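You operate a simulated robot arm through the tools that you are given. There is no shell and no other tool.

You are at the controls of a simulated robot arm. One attempt, no reset.

TASK
Wipe the green-ringed port, fit its coupling, start the engine and load it.
Fine: the port is dusty: blue rag, put back; wipe before coupling, couple before starting; start once, with the red lever at DUMP. What is to be rubbed or washed off counts as gone when no trace of it is left.

The check looks at the end state, three seconds after you hand in, the way a careful person would. Anything else that was tipped, shoved, dropped, spilled or broken makes it a failure.

THE ROBOT
A 6-joint arm with a two-finger parallel gripper, fixed in place. Base frame: the origin is on the floor under the middle of its stand, x ahead of it, y to its left, z up; the work surface is at about z = 0.84. Units: m, rad, N and s.
With the tool pointing down near the work surface it reaches from about 0.24 to 0.64 m from the base axis. Its first joint turns from -1.152 to 1.152 rad. Payload 2.7 kg.
Tool frame: the origin (TCP) lies between the finger pads and is the grasp point; the fingertips stand 0.023 m ahead of it; z points along the fingers, y is the line along which they close. The gripper opens to 0.094 m. The fingers are 0.038 m wide and 0.01 m thick; the gripper's body (0.054 by 0.096 m) begins 0.039 m behind the TCP.
Orientation is told as [roll, pitch, yaw] about the base's x, y, z axes, in that order, counted from this pose: with the fingers straight down and closing along the base's y, the tool's x points along the base's -x, its y along +y and its z along -z.

THE INTERFACE
- The arm moves only by the tool play_rows. Its argument "motion" is a list of rows, each an object of numbers (a shift or turn left out is 0, a gripper value left out holds the last): "tx", "ty", "tz": the shift along the tool's x, y, z in m; "rx", "ry", "rz": the turn, a rotation vector about the tool's x, y, z in rad; "gripper": the finger opening in m, from 0 to 0.094. In form: [{"tx": .., "ty": .., "tz": .., "rx": .., "ry": .., "rz": .., "gripper": ..}, ...]. A call has 1 to 20 rows; each row shifts and turns the commanded pose from where the row before left it, along the tool's axes as they then stand. Each row takes 0.2 s and may step no farther than 0.05 m and 0.15 rad from the row before; otherwise, or with a gripper value out of range, the whole call is refused. Where a pose cannot be reached the arm comes as near as it can. A force on the tool above 50 N (or 10 N above the force at the start of the call, whichever is more), or a blocked arm, ends the call early, and 0.2 s more pass. The fingers move at their own pace (about 0.045 m/s each) and stop on an object; they squeeze with about 27 N. The grip force told is the motor's: it shows also when the fingers shut on nothing. Time passes only in rows, and 0.2 s behind the last, so rows that do not move let the fingers close. The reply holds the time, the measured pose of the TCP, the force on the tool along the base axes, the opening and the grip force, in the units named above and with some noise, with the torque about the TCP (base axes, N m) and any sound that the robot's microphone picked up, and new pictures: "show" is both (left out), scene, wrist or none.
- Cameras (640 x 400 px; columns grow to the right, rows downward): "scene" is fixed at [0.0947, -0.4837, 1.3975]; the picture's right is [0.34, -0.94, 0.00], its down [-0.62, -0.23, -0.75] and it looks along [0.70, 0.26, -0.66] (base axes); focal length 214 px, centre (320, 200). "wrist" rides on the gripper at [0.086, 0.016, -0.074] in the tool frame; the picture's right is [-0.18, 0.98, 0.00], its down [-0.58, -0.11, -0.81] and it looks along [-0.79, -0.15, 0.59] (tool axes); focal length 243 px, centre (320, 200). There is no depth. A picture from a camera that has moved, and an enlarged one, comes with that camera's place and axes in the base frame and with its lens. The place of the scene camera against the robot may be out by one fixed shift of up to 0.018 m in any direction.
- enlarge(camera, box): a new picture of the part [left, top, right, bottom] of that camera's present view, enlarged. The clock stands still meanwhile.
- sign_off(): hands the job in; it is judged then, once.

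Places have to be worked out from the pictures, the camera data and where the tool is seen. Open the gripper and draw the arm clear of the work before you hand the job in, unless the task says otherwise.

The tools are called after "Call:" as a command line: name --argument value ..., lists and objects as JSON in quotes. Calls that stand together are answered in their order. play_rows: Moves the arm, as the interface text tells. Its arguments: {"type":"object","properties":{"motion":{"type":"array"},"show":{"type":"string","enum":["both","scene","wrist","none"]}},"required":["motion"]} The other tools are called the same way: enlarge (camera, box) takes an enlarged picture of a part of a camera's view; sign_off () hands the job in.

At the start:

```text
t: 0.0
tcp_pos: [0.4109, 0.096, 1.2012]
orientation: [-0.001, 0.001, 0.001]
wrist_force: [-0.5, 0.2, -0.6]
torque: [0.0, -0.02, 0.03]
gripper_width: 0.0939
gripper_force: 0.0
```

scene: 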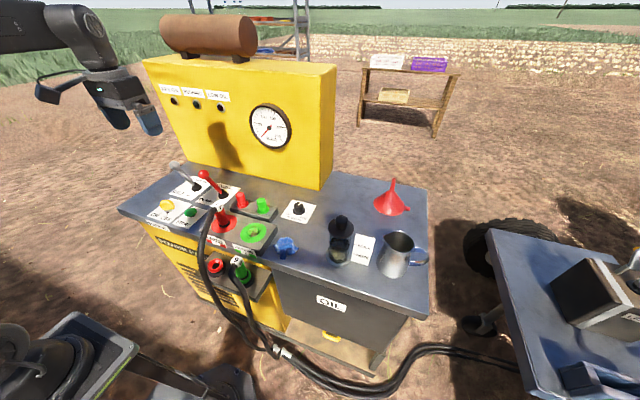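
wrist: 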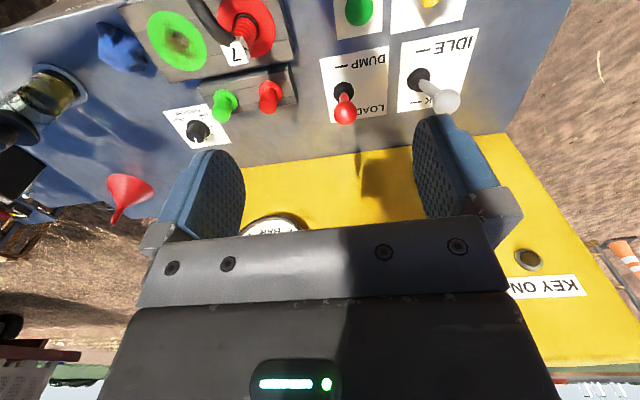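

I start by looking closely at the bench, before moving anything.

Call:
enlarge --camera "scene" --box '[120, 150, 320, 275]'

Call:
enlarge --camera "scene" --box '[140, 220, 300, 320]'

Call:
enlarge --camera "scene" --box '[140, 60, 340, 185]'

Call:
enlarge --camera "wrist" --box '[60, 0, 300, 150]'

Call:
enlarge --camera "wrist" --box '[280, 0, 520, 150]'

```text
3.20 times, centred on (220, 212) of scene
camera zoom: at [0.0947, -0.4837, 1.3975], right [0.34, -0.94, 0.0], down [-0.62, -0.23, -0.75], along [0.7, 0.26, -0.66], focal length 686 px, centre (640, 160)
```

zoom: 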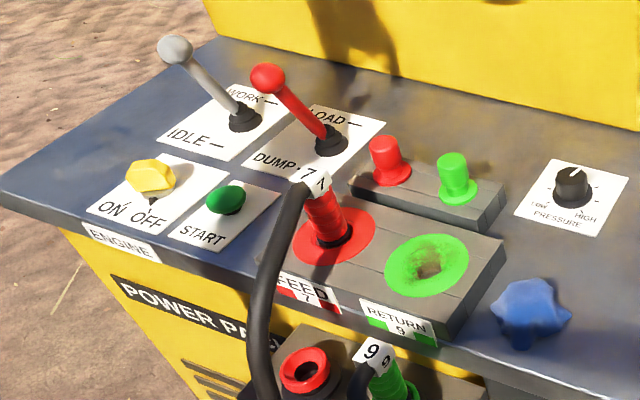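

```text
4.00 times, centred on (220, 270) of scene
camera zoom: at [0.0947, -0.4837, 1.3975], right [0.34, -0.94, 0.0], down [-0.62, -0.23, -0.75], along [0.7, 0.26, -0.66], focal length 858 px, centre (720, -80)
```

zoom: 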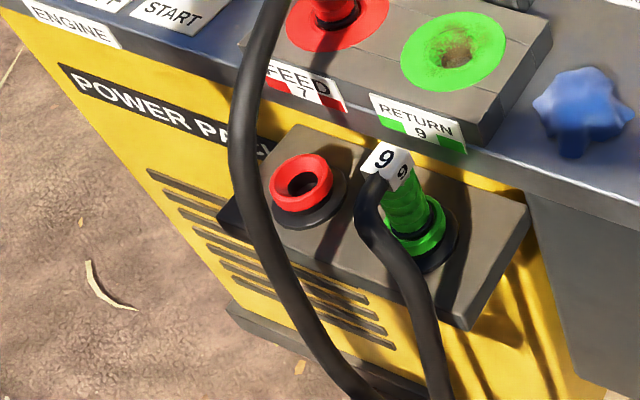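

```text
3.20 times, centred on (240, 122) of scene
camera zoom: at [0.0947, -0.4837, 1.3975], right [0.34, -0.94, 0.0], down [-0.62, -0.23, -0.75], along [0.7, 0.26, -0.66], focal length 686 px, centre (576, 448)
```

zoom: 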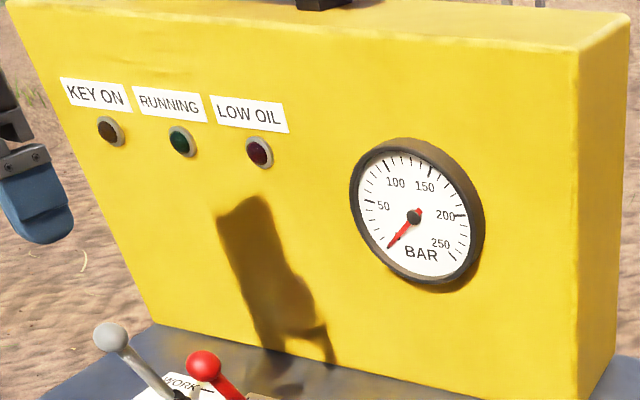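

```text
2.67 times, centred on (180, 75) of wrist
camera zoom: at [0.3227, 0.1117, 1.2759], right [0.18, 0.98, 0.0], down [0.58, -0.11, 0.81], along [0.79, -0.15, -0.59], focal length 647 px, centre (693, 533)
```

zoom: 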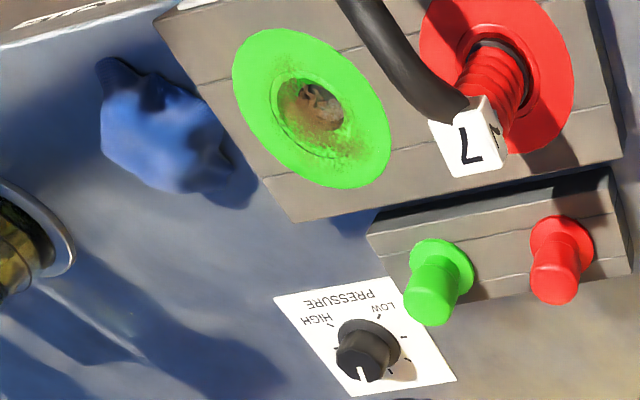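

```text
2.67 times, centred on (400, 75) of wrist
camera zoom: at [0.3227, 0.1117, 1.2759], right [0.18, 0.98, 0.0], down [0.58, -0.11, 0.81], along [0.79, -0.15, -0.59], focal length 647 px, centre (107, 533)
```

zoom: 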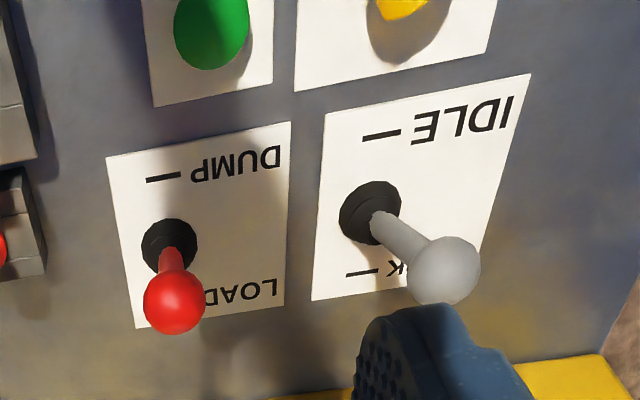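

Both levers lean towards the robot, so they sit at IDLE and DUMP, and hose 9 (green) is parked in the front holder. I look closer at the rag, the oil side and the other parts.

Call:
enlarge --camera "scene" --box '[260, 170, 440, 300]'

Call:
enlarge --camera "scene" --box '[230, 210, 310, 260]'

Call:
enlarge --camera "scene" --box '[0, 250, 320, 400]'

Call:
enlarge --camera "scene" --box '[190, 240, 290, 303]'

Call:
enlarge --camera "scene" --box '[340, 40, 480, 130]'

Call:
enlarge --camera "scene" --box '[140, 190, 220, 240]'

```text
3.08 times, centred on (350, 235) of scene
camera zoom: at [0.0947, -0.4837, 1.3975], right [0.34, -0.94, 0.0], down [-0.62, -0.23, -0.75], along [0.7, 0.26, -0.66], focal length 660 px, centre (228, 92)
```

zoom: 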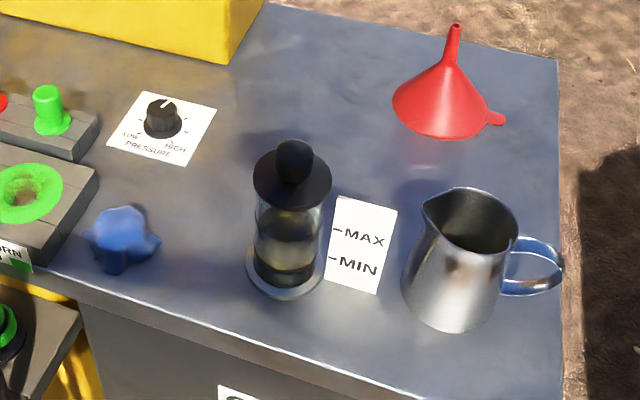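

```text
8.00 times, centred on (270, 235) of scene
camera zoom: at [0.0947, -0.4837, 1.3975], right [0.34, -0.94, 0.0], down [-0.62, -0.23, -0.75], along [0.7, 0.26, -0.66], focal length 1716 px, centre (720, -80)
```

zoom: 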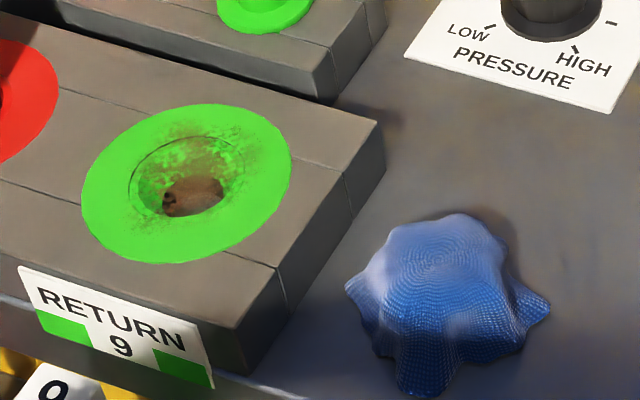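

```text
2.00 times, centred on (160, 325) of scene
camera zoom: at [0.0947, -0.4837, 1.3975], right [0.34, -0.94, 0.0], down [-0.62, -0.23, -0.75], along [0.7, 0.26, -0.66], focal length 429 px, centre (640, -50)
```

zoom: 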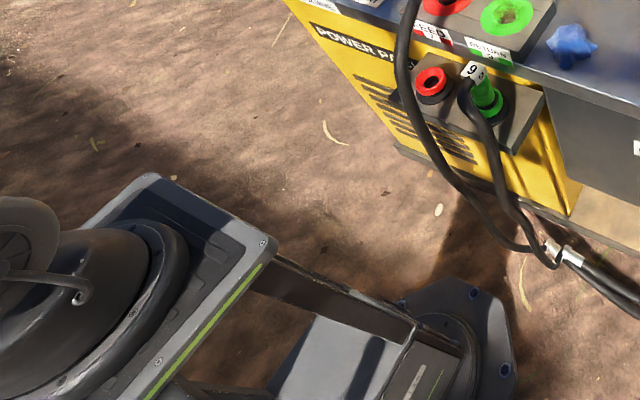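

```text
6.35 times, centred on (240, 272) of scene
camera zoom: at [0.0947, -0.4837, 1.3975], right [0.34, -0.94, 0.0], down [-0.62, -0.23, -0.75], along [0.7, 0.26, -0.66], focal length 1362 px, centre (828, -254)
```

zoom: 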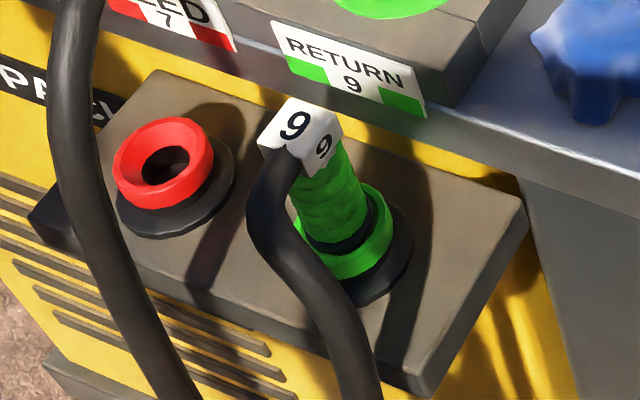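

```text
4.44 times, centred on (410, 85) of scene
camera zoom: at [0.0947, -0.4837, 1.3975], right [0.34, -0.94, 0.0], down [-0.62, -0.23, -0.75], along [0.7, 0.26, -0.66], focal length 953 px, centre (-80, 711)
```

zoom: 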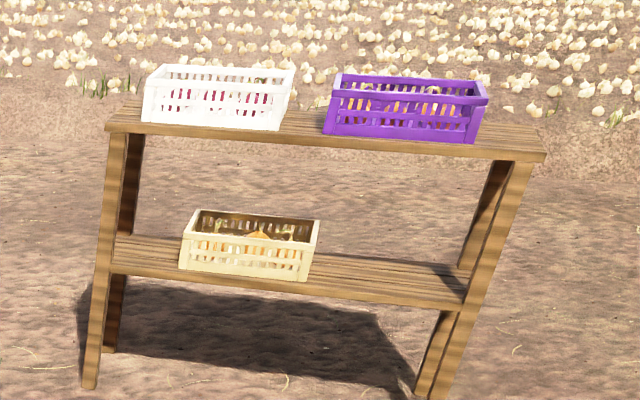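

```text
8.00 times, centred on (180, 215) of scene
camera zoom: at [0.0947, -0.4837, 1.3975], right [0.34, -0.94, 0.0], down [-0.62, -0.23, -0.75], along [0.7, 0.26, -0.66], focal length 1716 px, centre (1440, 80)
```

zoom: 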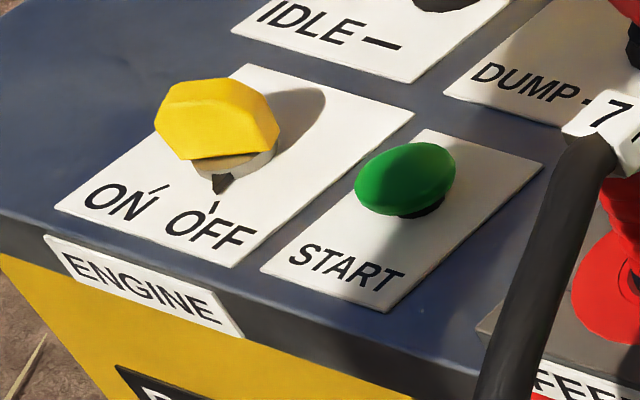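

The key is at OFF, both levers are at rest and hose 9 is parked in front of the bench edge at roughly x 0.33, y -0.15. I move above the front area to see the rag, port and parked coupling with the wrist camera.

Call:
play_rows --motion '[{"tx": 0.0133, "ty": -0.041, "tz": 0.02}, {"tx": 0.0133, "ty": -0.041, "tz": 0.02}, {"tx": 0.0133, "ty": -0.041, "tz": 0.02}, {"tx": 0.0133, "ty": -0.041, "tz": 0.02}, {"tx": 0.0133, "ty": -0.041, "tz": 0.02}, {"tx": 0.0133, "ty": -0.041, "tz": 0.02}, {}]'

```text
t: 1.6
tcp_pos: [0.3279, -0.1512, 1.0801]
orientation: [0.0, 0.0, 0.0]
wrist_force: [-0.4, 0.7, -0.3]
torque: [-0.01, -0.01, -0.02]
gripper_width: 0.094
gripper_force: 0.0
camera wrist: at [0.2407, -0.1345, 1.1557], right [0.18, 0.98, 0.0], down [0.58, -0.11, 0.81], along [0.79, -0.15, -0.59], focal length 243 px, centre (320, 200)
```

scene: 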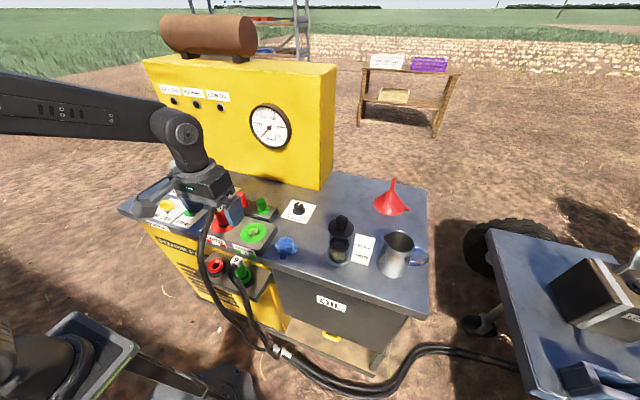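
wrist: 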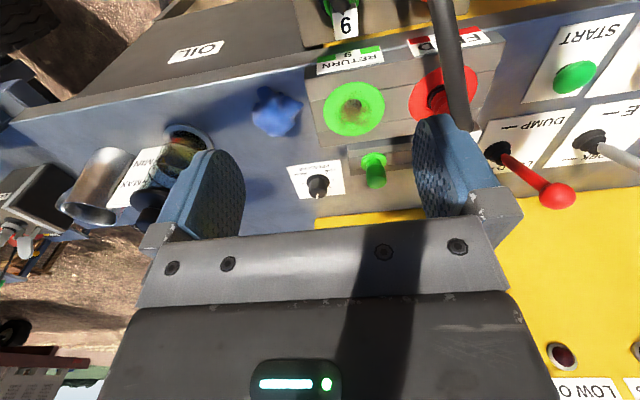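

The port centre works out at about (0.433, -0.127, 0.866) and the rag at about (0.43, -0.232). The port block edge is close to the rag, so I go above the rag and turn the tool 90° to close along base x.

Call:
play_rows --motion '[{"tx": -0.0255, "ty": -0.0202, "tz": 0.015}, {"tx": -0.0255, "ty": -0.0202, "tz": 0.015}, {"tx": -0.0255, "ty": -0.0202, "tz": 0.015}, {"tx": -0.0255, "ty": -0.0202, "tz": 0.015}, {"rz": -0.1428}, {"rz": -0.1428}, {"rz": -0.1428}, {"rz": -0.1428}, {"rz": -0.1428}, {"rz": -0.1428}, {"rz": -0.1428}, {"rz": -0.1428}, {"rz": -0.1428}, {"rz": -0.1428}, {"rz": -0.1428}, {}]'

```text
t: 5.0
tcp_pos: [0.4322, -0.2308, 1.0222]
orientation: [0.001, -0.001, 1.574]
wrist_force: [0.6, 1.0, -0.6]
torque: [-0.01, 0.0, -0.01]
gripper_width: 0.0937
gripper_force: 0.1
camera wrist: at [0.4151, -0.3182, 1.096], right [-0.98, 0.18, 0.0], down [0.11, 0.58, 0.81], along [0.15, 0.79, -0.59], focal length 243 px, centre (320, 200)
```

scene: 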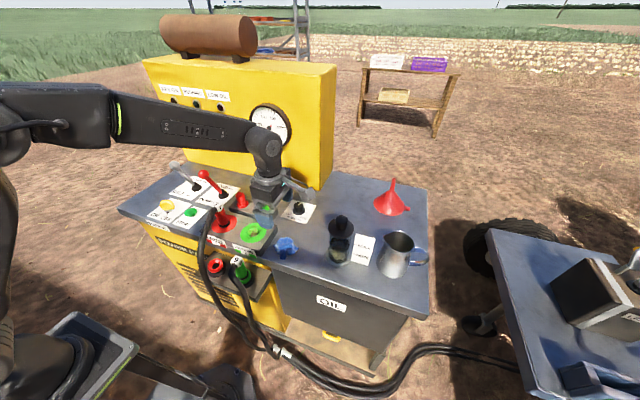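
wrist: 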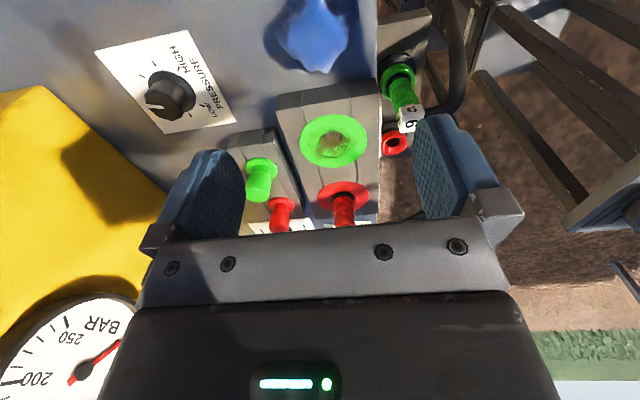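

The tool is turned. I zoom in on the rag, port and parked coupling from this side.

Call:
enlarge --camera "wrist" --box '[240, 0, 400, 100]'

Call:
enlarge --camera "wrist" --box '[280, 90, 400, 165]'

Call:
enlarge --camera "wrist" --box '[350, 30, 510, 130]'

```text
4.00 times, centred on (320, 50) of wrist
camera zoom: at [0.4151, -0.3182, 1.096], right [-0.98, 0.18, 0.0], down [0.11, 0.58, 0.81], along [0.15, 0.79, -0.59], focal length 970 px, centre (320, 800)
```

zoom: 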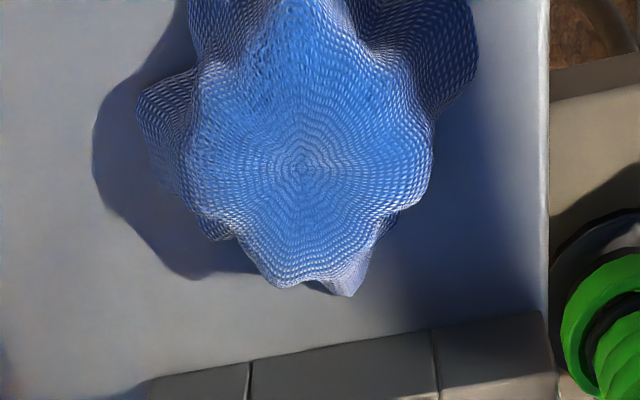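

```text
5.33 times, centred on (340, 128) of wrist
camera zoom: at [0.4151, -0.3182, 1.096], right [-0.98, 0.18, 0.0], down [0.11, 0.58, 0.81], along [0.15, 0.79, -0.59], focal length 1294 px, centre (213, 587)
```

zoom: 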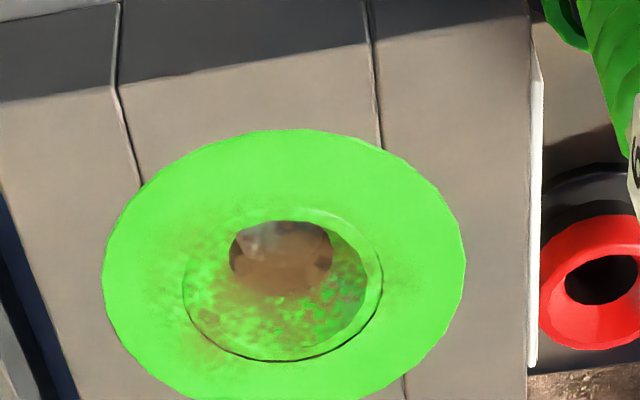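

```text
4.00 times, centred on (430, 80) of wrist
camera zoom: at [0.4151, -0.3182, 1.096], right [-0.98, 0.18, 0.0], down [0.11, 0.58, 0.81], along [0.15, 0.79, -0.59], focal length 970 px, centre (-120, 680)
```

zoom: 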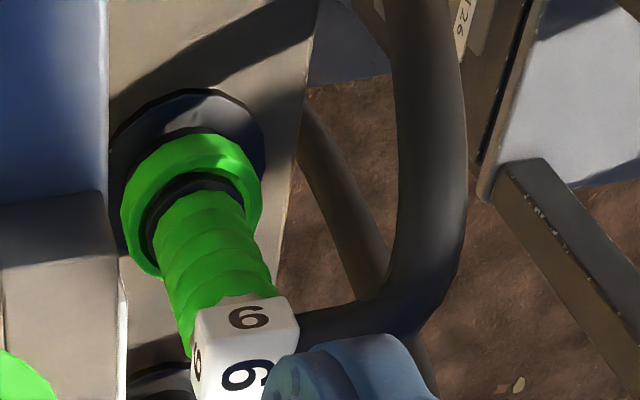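

The rag's crown sits at about (0.434, -0.234) and is roughly 0.07 m wide. I descend over it in steps and look again.

Call:
play_rows --motion '[{"tx": 0.003, "ty": -0.002, "tz": 0.03}, {"tz": 0.04}, {"tz": 0.03}, {"tz": 0.02}, {}]'

```text
t: 6.2
tcp_pos: [0.4337, -0.2343, 0.9008]
orientation: [0.002, 0.0, 1.572]
wrist_force: [-0.6, 0.2, -0.2]
torque: [-0.02, -0.02, 0.04]
gripper_width: 0.0938
gripper_force: 0.0
camera wrist: at [0.4173, -0.3218, 0.9768], right [-0.98, 0.18, 0.0], down [0.11, 0.58, 0.81], along [0.15, 0.79, -0.59], focal length 243 px, centre (320, 200)
```

scene: 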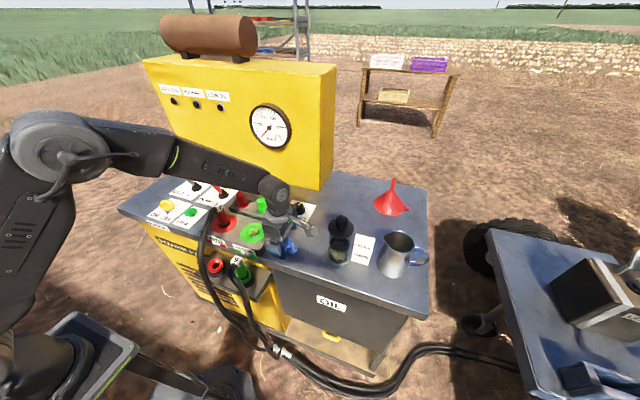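
wrist: 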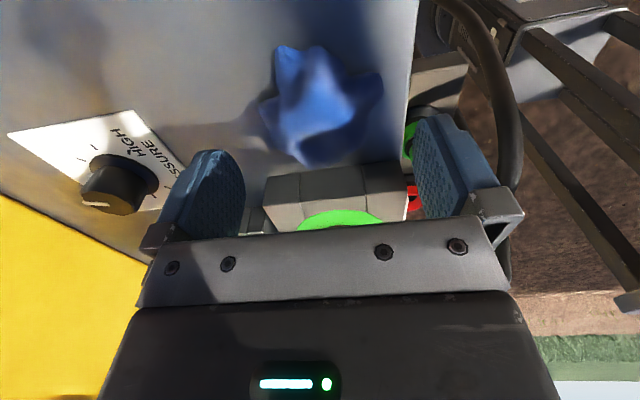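

The rag spans roughly x 0.397–0.466 and y -0.273 to -0.187, so it lies centred between the fingers. I descend to tip height about 0.845 and close.

Call:
play_rows --motion '[{"ty": 0.001, "tx": -0.002, "tz": 0.012}, {"tz": 0.01}, {"tz": 0.01}, {}, {"gripper": 0.0}, {}, {}, {}, {}, {}]'

```text
t: 8.4
tcp_pos: [0.433, -0.233, 0.8686]
orientation: [0.001, 0.0, 1.57]
wrist_force: [-0.5, 0.3, -0.4]
torque: [0.02, -0.01, 0.0]
gripper_width: 0.0472
gripper_force: 27.1
camera wrist: at [0.417, -0.3191, 0.9449], right [-0.98, 0.18, 0.0], down [0.11, 0.58, 0.81], along [0.15, 0.79, -0.59], focal length 243 px, centre (320, 200)
```

scene: 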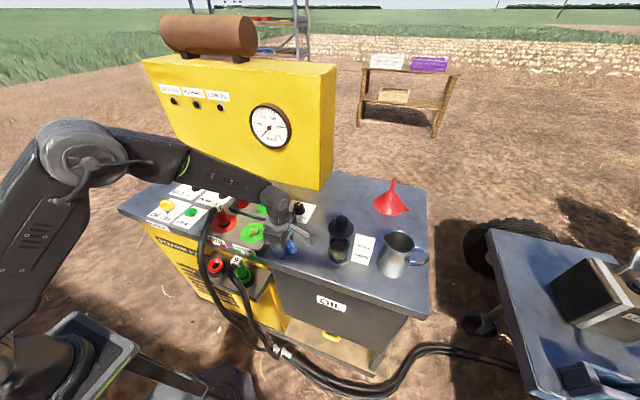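
wrist: 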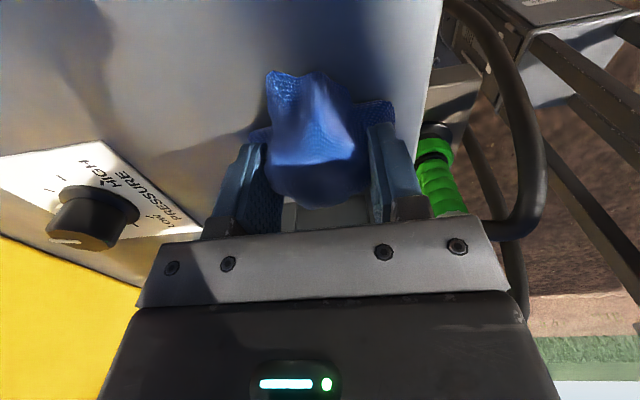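

The rag is gripped at an opening of 0.047 m. I lift it a little first and check that it comes along and stays in the grip.

Call:
play_rows --motion '[{"tz": -0.015}, {"tz": -0.025}, {"tz": -0.03}, {}]'

Call:
enlarge --camera "wrist" --box '[200, 40, 440, 190]'

Call:
enlarge --camera "scene" --box '[220, 180, 320, 260]'

```text
t: 9.4
tcp_pos: [0.4323, -0.2327, 0.9386]
orientation: [-0.001, -0.001, 1.572]
wrist_force: [1.1, 1.1, -0.2]
torque: [0.01, -0.04, 0.0]
gripper_width: 0.0473
gripper_force: 26.9
camera wrist: at [0.4163, -0.3195, 1.0131], right [-0.98, 0.18, 0.0], down [0.11, 0.58, 0.81], along [0.15, 0.79, -0.59], focal length 243 px, centre (320, 200)
```

scene: 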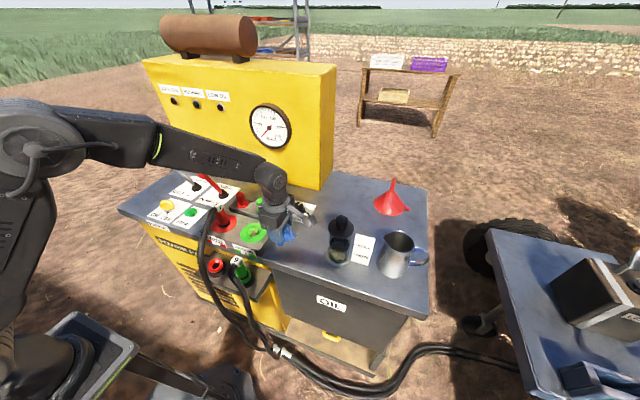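
wrist: 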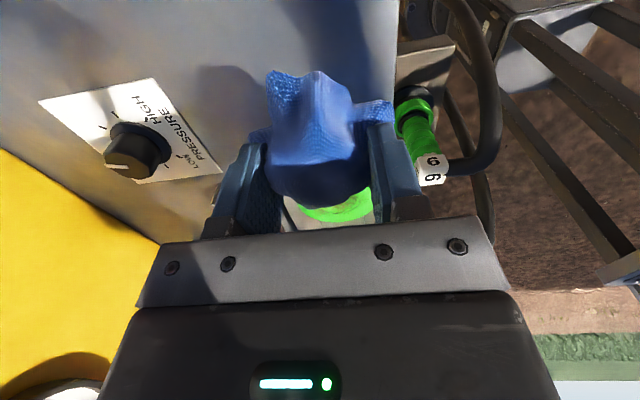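

```text
2.67 times, centred on (320, 115) of wrist
camera zoom: at [0.4163, -0.3195, 1.0131], right [-0.98, 0.18, 0.0], down [0.11, 0.58, 0.81], along [0.15, 0.79, -0.59], focal length 647 px, centre (320, 427)
```

zoom: 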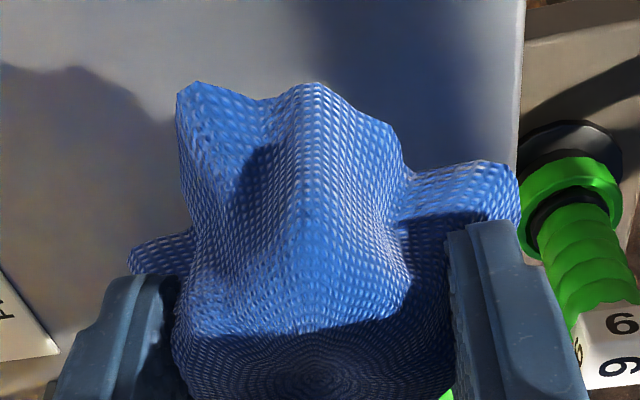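

```text
5.00 times, centred on (270, 220) of scene
camera zoom: at [0.0947, -0.4837, 1.3975], right [0.34, -0.94, 0.0], down [-0.62, -0.23, -0.75], along [0.7, 0.26, -0.66], focal length 1072 px, centre (570, 100)
```

zoom: 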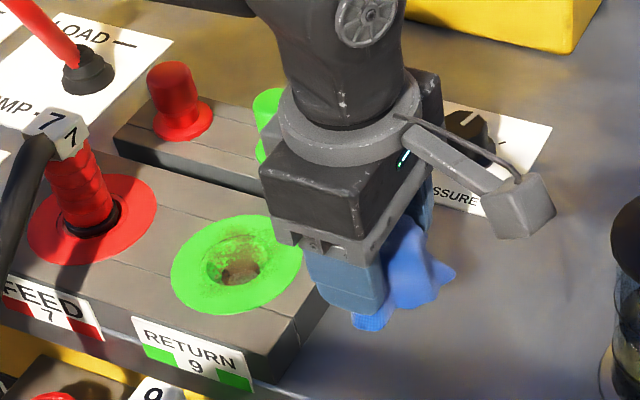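

The rag hangs firmly in the grip. I carry it over the port and lower it gently until it touches, watching the force.

Call:
play_rows --motion '[{"tx": -0.036, "ty": -0.0005}, {"tx": -0.036, "ty": -0.0005}, {"tx": -0.034}, {"tz": 0.02}, {"tz": 0.012}, {"tz": 0.006}, {"tz": 0.004}, {}]'

```text
t: 11.2
tcp_pos: [0.4335, -0.126, 0.8993]
orientation: [-0.003, 0.001, 1.572]
wrist_force: [-16.8, -2.2, 40.1]
torque: [-0.04, 0.51, 0.03]
gripper_width: 0.0475
gripper_force: 26.9
camera wrist: at [0.4165, -0.213, 0.9745], right [-0.98, 0.18, 0.0], down [0.11, 0.58, 0.81], along [0.15, 0.79, -0.59], focal length 243 px, centre (320, 200)
```

scene: 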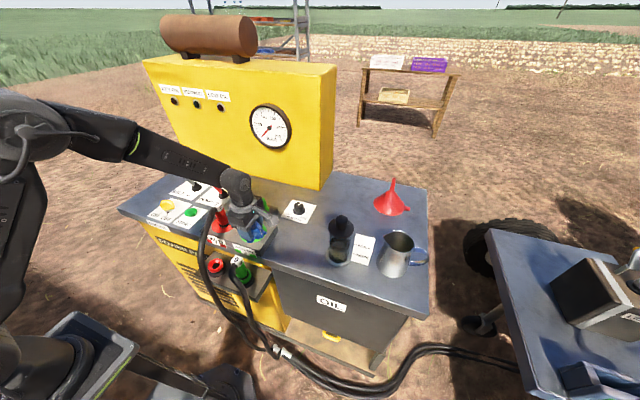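
wrist: 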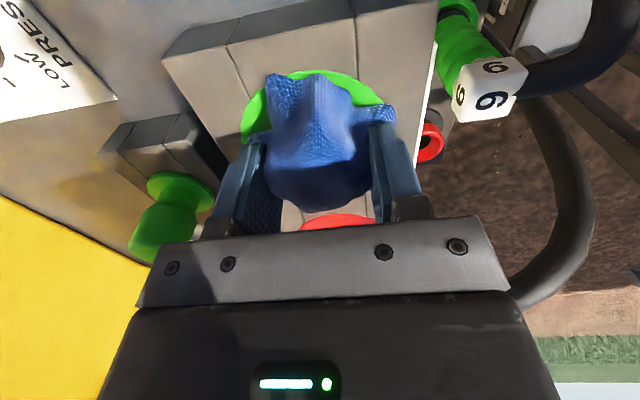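

Contact came about 2 mm early with 40 N, so I back off 2 mm to a light pressure and rub in a circle of about 12 mm radius.

Call:
play_rows --motion '[{"tz": -0.002}, {"tx": 0.012}, {"tx": -0.0035, "ty": 0.0085}, {"tx": -0.0085, "ty": 0.0035}, {"tx": -0.0085, "ty": -0.0035}, {"tx": -0.0035, "ty": -0.0085}, {"tx": 0.0035, "ty": -0.0085}, {"tx": 0.0085, "ty": -0.0035}, {"tx": 0.0085, "ty": 0.0035}, {"tx": 0.0035, "ty": 0.0085}, {"tx": -0.012}, {}]'

```text
t: 13.8
tcp_pos: [0.434, -0.1261, 0.8986]
orientation: [-0.002, 0.002, 1.571]
wrist_force: [-1.7, -6.7, 13.3]
torque: [-0.06, 0.01, 0.0]
gripper_width: 0.0473
gripper_force: 27.0
camera wrist: at [0.4175, -0.2135, 0.9743], right [-0.98, 0.18, 0.0], down [0.11, 0.58, 0.81], along [0.15, 0.79, -0.59], focal length 243 px, centre (320, 200)
```

scene: 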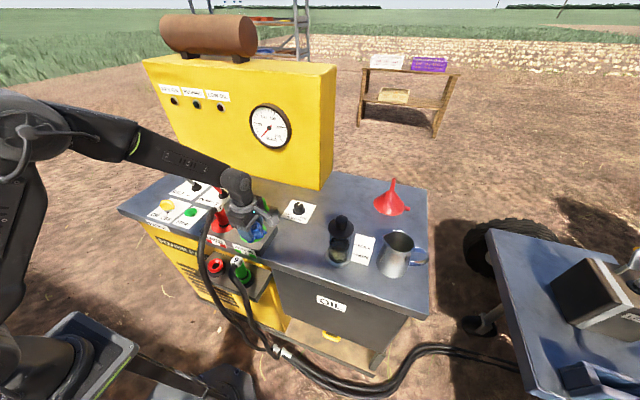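
wrist: 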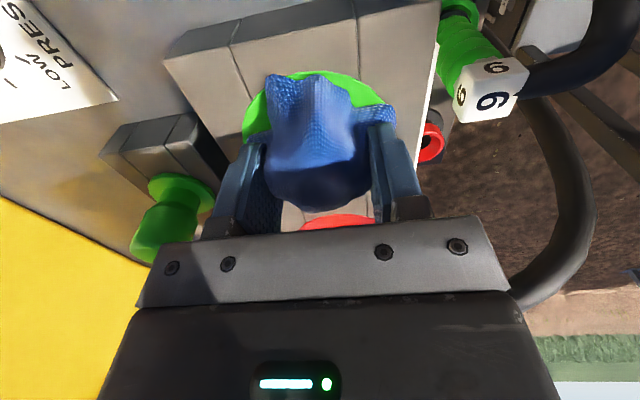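

Light contact of about 13 N. I make a wider circle of 20 mm and a small one, then lift to inspect.

Call:
play_rows --motion "[{\"tx\": 0.02}, {\"tx\": -0.0059, \"ty\": 0.0141}, {\"tx\": -0.0141, \"ty\": 0.0059}, {\"tx\": -0.0141, \"ty\": -0.0059}, {\"tx\": -0.0059, \"ty\": -0.0141}, {\"tx\": 0.0059, \"ty\": -0.0141}, {\"tx\": 0.0141, \"ty\": -0.0059}, {\"tx\": 0.0141, \"ty\": 0.0059}, {\"tx\": 0.0059, \"ty\": 0.0141}, {\"tx\": -0.02}, {\"tx\": -0.008}, {\"tx\": 0.016}, {\"tx\": -0.008, \"ty\": 0.008}, {\"ty\": -0.016}, {\"ty\": 0.008}, {}], \"show\": \"none\"}"

Call:
play_rows --motion '[{"tz": -0.02}, {"tz": -0.04}, {"tx": 0.035, "tz": -0.02}, {"tx": 0.035, "tz": -0.02}, {"tx": 0.034}, {}]'

Call:
enlarge --camera "scene" --box '[220, 205, 300, 255]'

```text
refused: the rows could not be read
```

```text
t: 15.2
tcp_pos: [0.4333, -0.2316, 0.9999]
orientation: [0.001, 0.0, 1.569]
wrist_force: [-0.8, 0.0, -0.6]
torque: [0.02, 0.03, 0.0]
gripper_width: 0.0472
gripper_force: 26.6
camera wrist: at [0.4173, -0.3179, 1.0755], right [-0.98, 0.18, 0.0], down [0.11, 0.58, 0.81], along [0.15, 0.79, -0.59], focal length 243 px, centre (320, 200)
```

scene: 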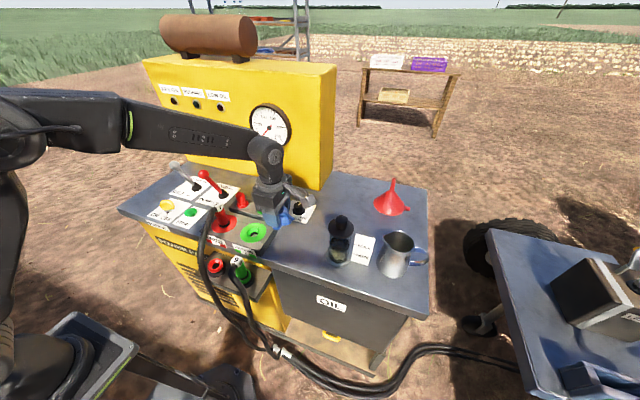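
wrist: 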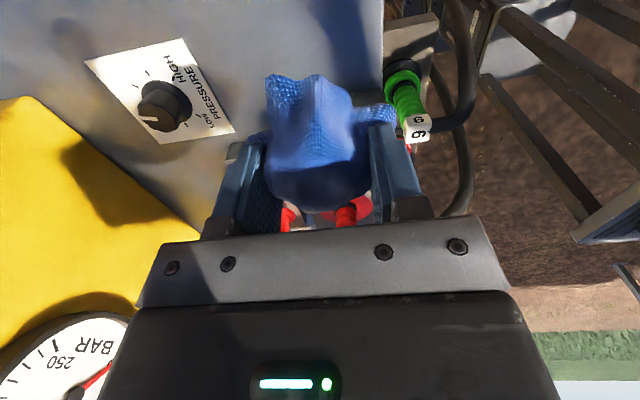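

```text
8.00 times, centred on (260, 230) of scene
camera zoom: at [0.0947, -0.4837, 1.3975], right [0.34, -0.94, 0.0], down [-0.62, -0.23, -0.75], along [0.7, 0.26, -0.66], focal length 1716 px, centre (800, -40)
```

zoom: 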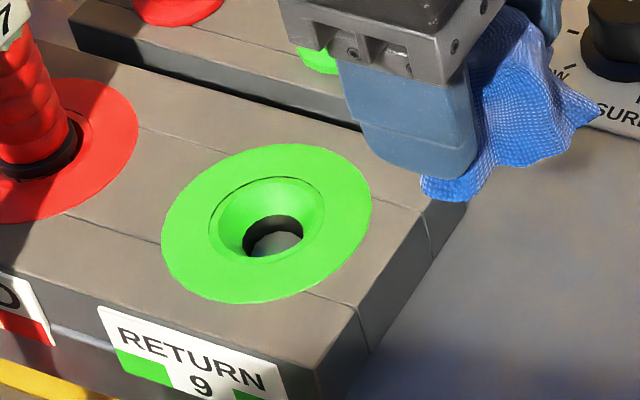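

The refused call made no motion, but the first circle already left the port looking clean from the scene camera. To be sure of the hidden inner wall I go back with the same path and rub one more, slightly wider round.

Call:
play_rows --motion "[{\"tx\": -0.034}, {\"tx\": -0.035, \"tz\": 0.02}, {\"tx\": -0.035, \"tz\": 0.02}, {\"tz\": 0.04}, {\"tz\": 0.014}, {\"tz\": 0.006}, {\"tx\": 0.016}, {\"tx\": -0.0047, \"ty\": 0.0113}, {\"tx\": -0.0113, \"ty\": 0.0047}, {\"tx\": -0.0113, \"ty\": -0.0047}, {\"tx\": -0.0047, \"ty\": -0.0113}, {\"tx\": 0.0047, \"ty\": -0.0113}, {\"tx\": 0.0113, \"ty\": -0.0047}, {\"tx\": 0.0113, \"ty\": 0.0047}, {\"tx\": 0.0047, \"ty\": 0.0113}, {\"tx\": -0.016}, {}], \"show\": \"scene\"}"

```text
refused: the rows could not be read
```

The call was refused as unreadable, so I retry it without the "show" setting.

Call:
play_rows --motion '[{"tx": -0.034}, {"tx": -0.035, "tz": 0.02}, {"tx": -0.035, "tz": 0.02}, {"tz": 0.04}, {"tz": 0.014}, {"tz": 0.006}, {}]'

```text
t: 16.8
tcp_pos: [0.4342, -0.1258, 0.8992]
orientation: [-0.001, 0.001, 1.571]
wrist_force: [-3.2, 4.3, 10.5]
torque: [0.03, 0.15, -0.04]
gripper_width: 0.0474
gripper_force: 27.8
camera wrist: at [0.4173, -0.213, 0.9743], right [-0.98, 0.18, 0.0], down [0.11, 0.58, 0.81], along [0.15, 0.79, -0.59], focal length 243 px, centre (320, 200)
```

scene: 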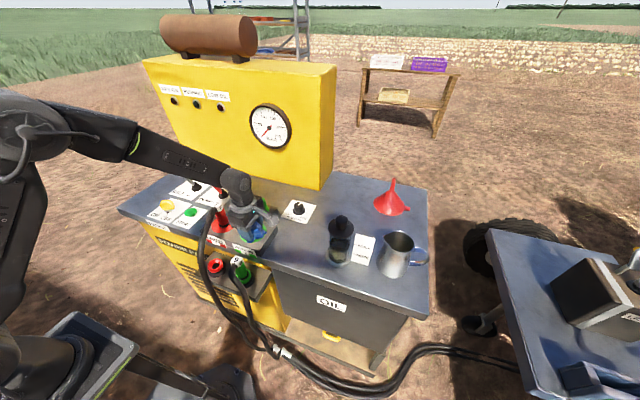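
wrist: 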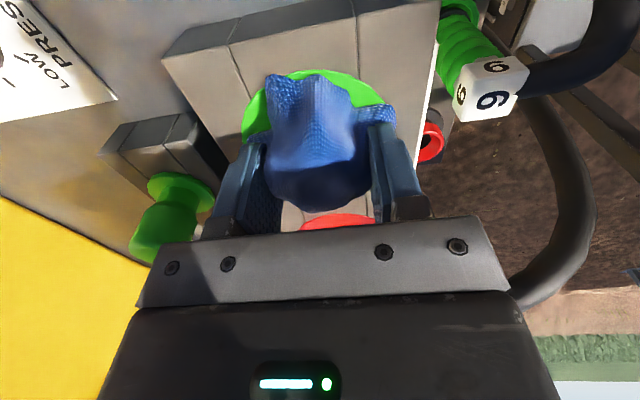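

Back on the port with light contact of about 10 N. I rub one more circle of 16 mm radius.

Call:
play_rows --motion '[{"tx": 0.016}, {"tx": -0.0047, "ty": 0.0113}, {"tx": -0.0113, "ty": 0.0047}, {"tx": -0.0113, "ty": -0.0047}, {"tx": -0.0047, "ty": -0.0113}, {"tx": 0.0047, "ty": -0.0113}, {"tx": 0.0113, "ty": -0.0047}, {"tx": 0.0113, "ty": 0.0047}, {"tx": 0.0047, "ty": 0.0113}, {"tx": -0.016}, {}]'

```text
t: 19.2
tcp_pos: [0.4336, -0.1263, 0.899]
orientation: [0.0, -0.001, 1.569]
wrist_force: [-0.5, -6.9, 16.2]
torque: [-0.05, -0.16, -0.11]
gripper_width: 0.0471
gripper_force: 27.2
camera wrist: at [0.4174, -0.2133, 0.9741], right [-0.98, 0.19, 0.0], down [0.11, 0.58, 0.81], along [0.15, 0.79, -0.59], focal length 243 px, centre (320, 200)
```

scene: 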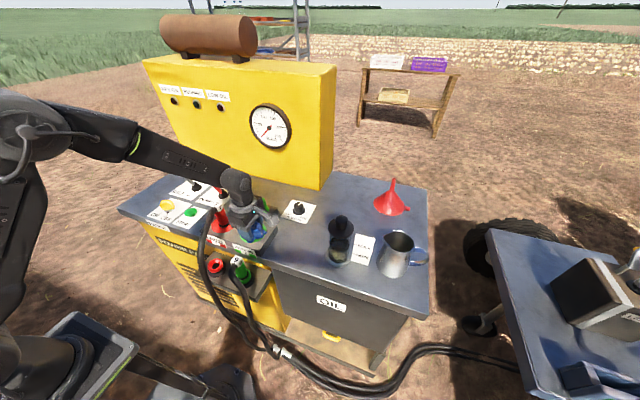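
wrist: 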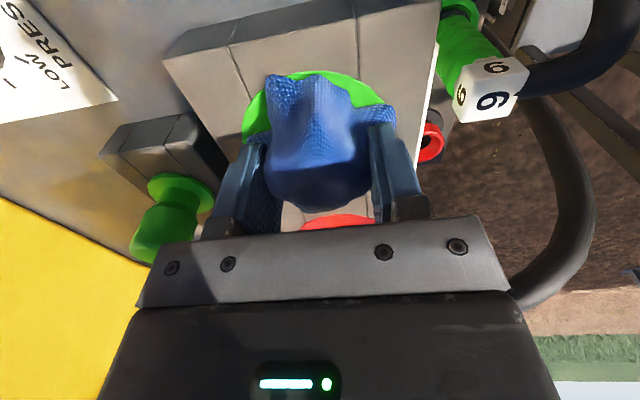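

The rubbing is done. I lift straight up so that the wrist camera looks steeply down into the port at the top of its picture.

Call:
play_rows --motion '[{"tz": -0.02}, {"tz": -0.04}, {"tz": -0.04}, {"tz": -0.04}, {}]'

Call:
enlarge --camera "wrist" --box '[260, 0, 390, 81]'

Call:
enlarge --camera "scene" --box '[220, 205, 300, 255]'

```text
t: 20.4
tcp_pos: [0.4323, -0.1265, 1.0399]
orientation: [0.001, 0.001, 1.572]
wrist_force: [-0.1, 0.2, -0.5]
torque: [0.03, 0.02, 0.0]
gripper_width: 0.0473
gripper_force: 27.1
camera wrist: at [0.4159, -0.2127, 1.1155], right [-0.98, 0.18, 0.0], down [0.11, 0.58, 0.81], along [0.15, 0.79, -0.59], focal length 243 px, centre (320, 200)
```

scene: 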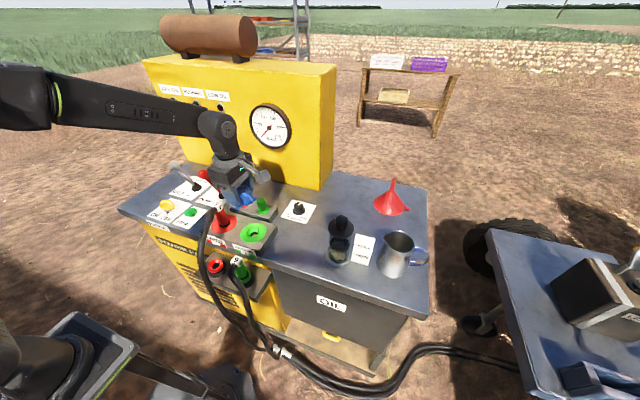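
wrist: 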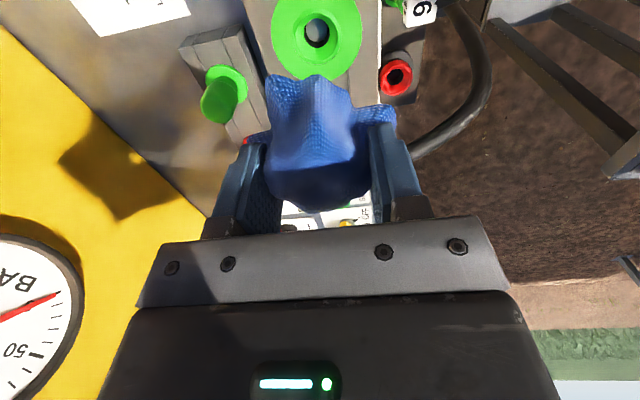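

```text
4.92 times, centred on (325, 40) of wrist
camera zoom: at [0.4159, -0.2127, 1.1155], right [-0.98, 0.18, 0.0], down [0.11, 0.58, 0.81], along [0.15, 0.79, -0.59], focal length 1194 px, centre (295, 985)
```

zoom: 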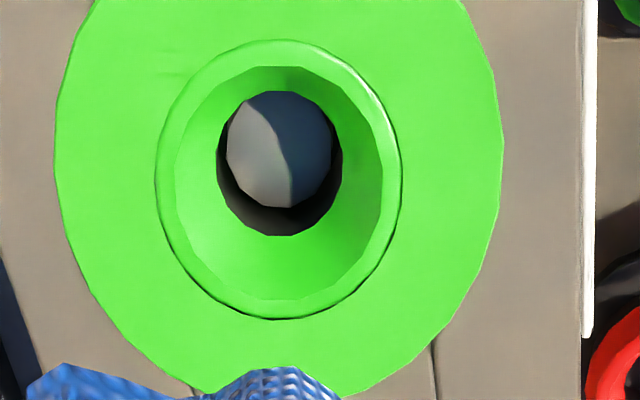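

```text
8.00 times, centred on (260, 230) of scene
camera zoom: at [0.0947, -0.4837, 1.3975], right [0.34, -0.94, 0.0], down [-0.62, -0.23, -0.75], along [0.7, 0.26, -0.66], focal length 1716 px, centre (800, -40)
```

zoom: 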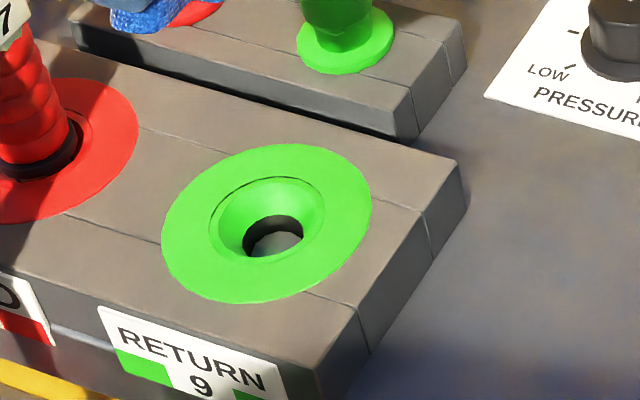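

The port looks clean; I zoom further to check a faint mark on the ring.

Call:
enlarge --camera "wrist" --box '[268, 0, 332, 40]'

Call:
enlarge --camera "wrist" --box '[310, 0, 374, 40]'

Call:
enlarge --camera "scene" --box '[236, 218, 268, 238]'

Call:
enlarge --camera "scene" --box '[236, 225, 276, 250]'

```text
10.00 times, centred on (300, 20) of wrist
camera zoom: at [0.4159, -0.2127, 1.1155], right [-0.98, 0.18, 0.0], down [0.11, 0.58, 0.81], along [0.15, 0.79, -0.59], focal length 2426 px, centre (520, 2000)
```

zoom: 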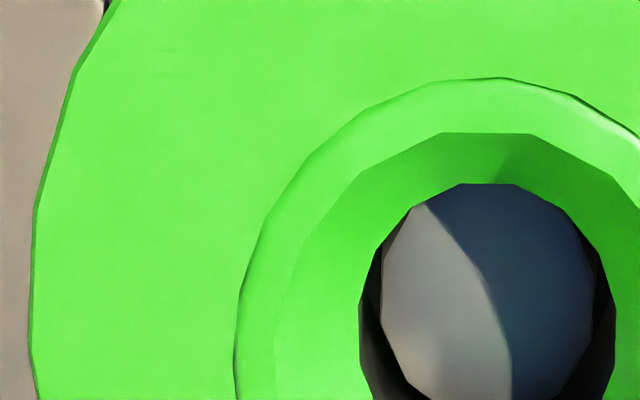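

```text
10.00 times, centred on (342, 20) of wrist
camera zoom: at [0.4159, -0.2127, 1.1155], right [-0.98, 0.18, 0.0], down [0.11, 0.58, 0.81], along [0.15, 0.79, -0.59], focal length 2426 px, centre (100, 2000)
```

zoom: 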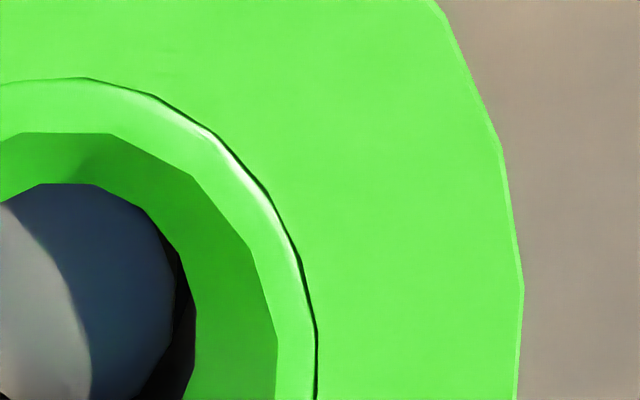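

```text
16.00 times, centred on (252, 228) of scene
camera zoom: at [0.0947, -0.4837, 1.3975], right [0.34, -0.94, 0.0], down [-0.62, -0.23, -0.75], along [0.7, 0.26, -0.66], focal length 3432 px, centre (1408, -248)
```

zoom: 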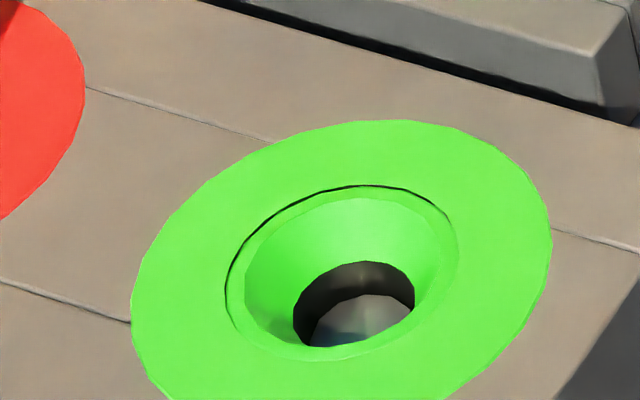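

```text
16.00 times, centred on (256, 238) of scene
camera zoom: at [0.0947, -0.4837, 1.3975], right [0.34, -0.94, 0.0], down [-0.62, -0.23, -0.75], along [0.7, 0.26, -0.66], focal length 3432 px, centre (1344, -400)
```

zoom: 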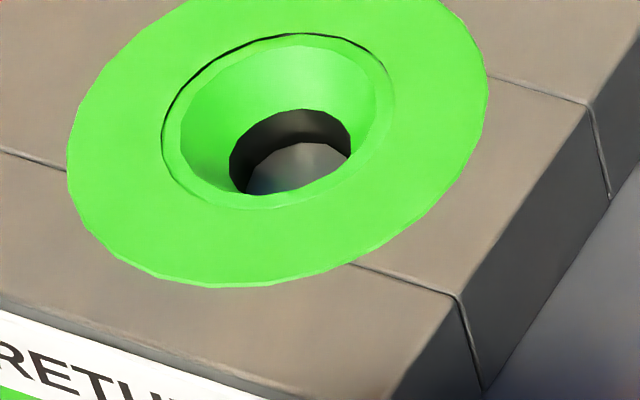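

The port is fully clean. I return the rag to where I picked it, at (0.433, -0.233), and lower it to just above the original height.

Call:
play_rows --motion '[{"tx": 0.036}, {"tx": 0.036}, {"tx": 0.0345}, {"tz": 0.045}, {"tz": 0.045}, {"tz": 0.04}, {"tz": 0.025}, {"tz": 0.01}, {"tz": 0.004}, {}]'

```text
t: 22.6
tcp_pos: [0.4346, -0.2335, 0.8705]
orientation: [0.001, 0.0, 1.57]
wrist_force: [0.3, 0.5, -1.1]
torque: [-0.01, -0.01, 0.01]
gripper_width: 0.0475
gripper_force: 27.1
camera wrist: at [0.4172, -0.3198, 0.9452], right [-0.98, 0.18, 0.0], down [0.11, 0.58, 0.81], along [0.15, 0.79, -0.59], focal length 243 px, centre (320, 200)
```

scene: 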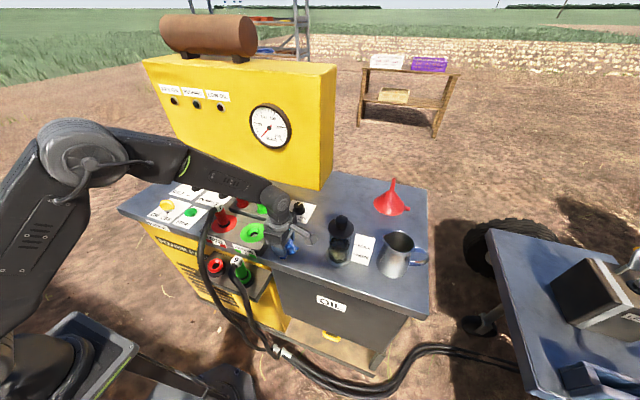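
wrist: 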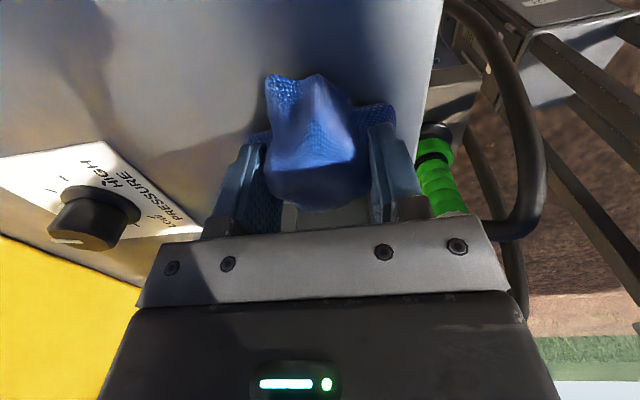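

The rag hovers about 1–2 mm over its old spot with no contact force. I lower it 1.5 mm, open slowly and rise straight up.

Call:
play_rows --motion '[{"tz": 0.0015, "ty": 0.001}, {}, {"gripper": 0.06}, {"gripper": 0.08}, {"gripper": 0.094}, {}, {}, {}, {"tz": -0.015}, {"tz": -0.03}, {"tz": -0.045}, {"tz": -0.045}, {}]'

Call:
enlarge --camera "scene" --box '[230, 210, 310, 260]'

```text
t: 25.4
tcp_pos: [0.4348, -0.23, 1.003]
orientation: [0.0, 0.001, 1.573]
wrist_force: [-0.2, -0.3, -1.2]
torque: [-0.02, -0.02, -0.02]
gripper_width: 0.0939
gripper_force: 0.1
camera wrist: at [0.4175, -0.3173, 1.0783], right [-0.98, 0.18, 0.0], down [0.11, 0.58, 0.81], along [0.15, 0.79, -0.59], focal length 243 px, centre (320, 200)
```

scene: 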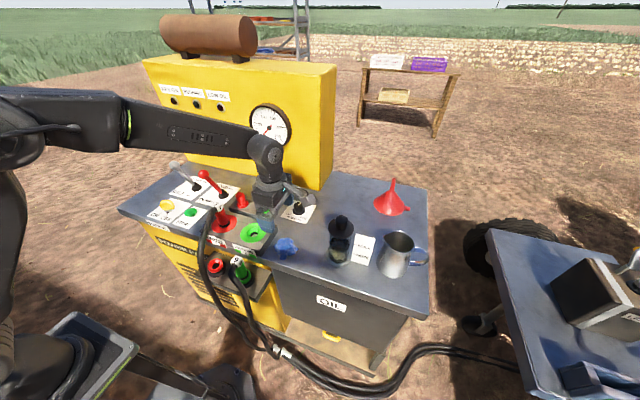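
wrist: 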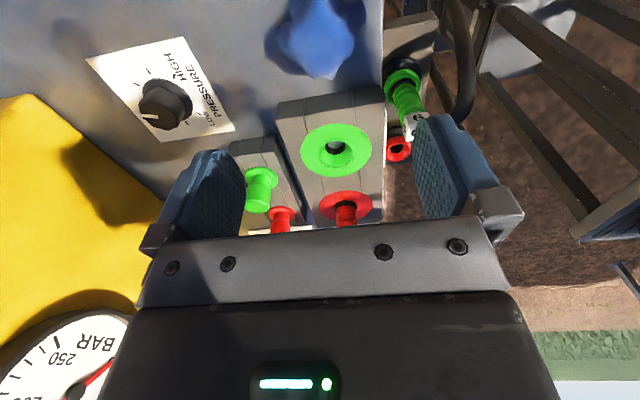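

```text
8.00 times, centred on (270, 235) of scene
camera zoom: at [0.0947, -0.4837, 1.3975], right [0.34, -0.94, 0.0], down [-0.62, -0.23, -0.75], along [0.7, 0.26, -0.66], focal length 1716 px, centre (720, -80)
```

zoom: 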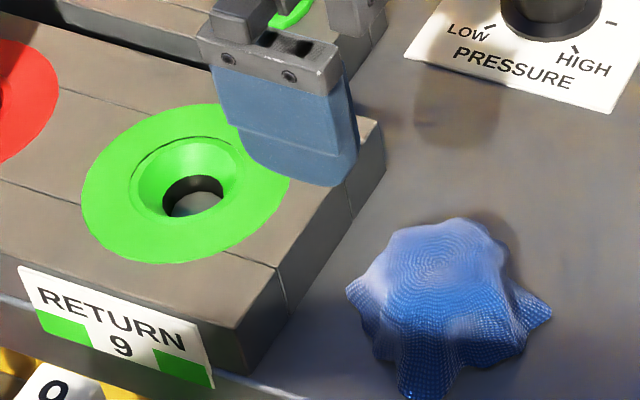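

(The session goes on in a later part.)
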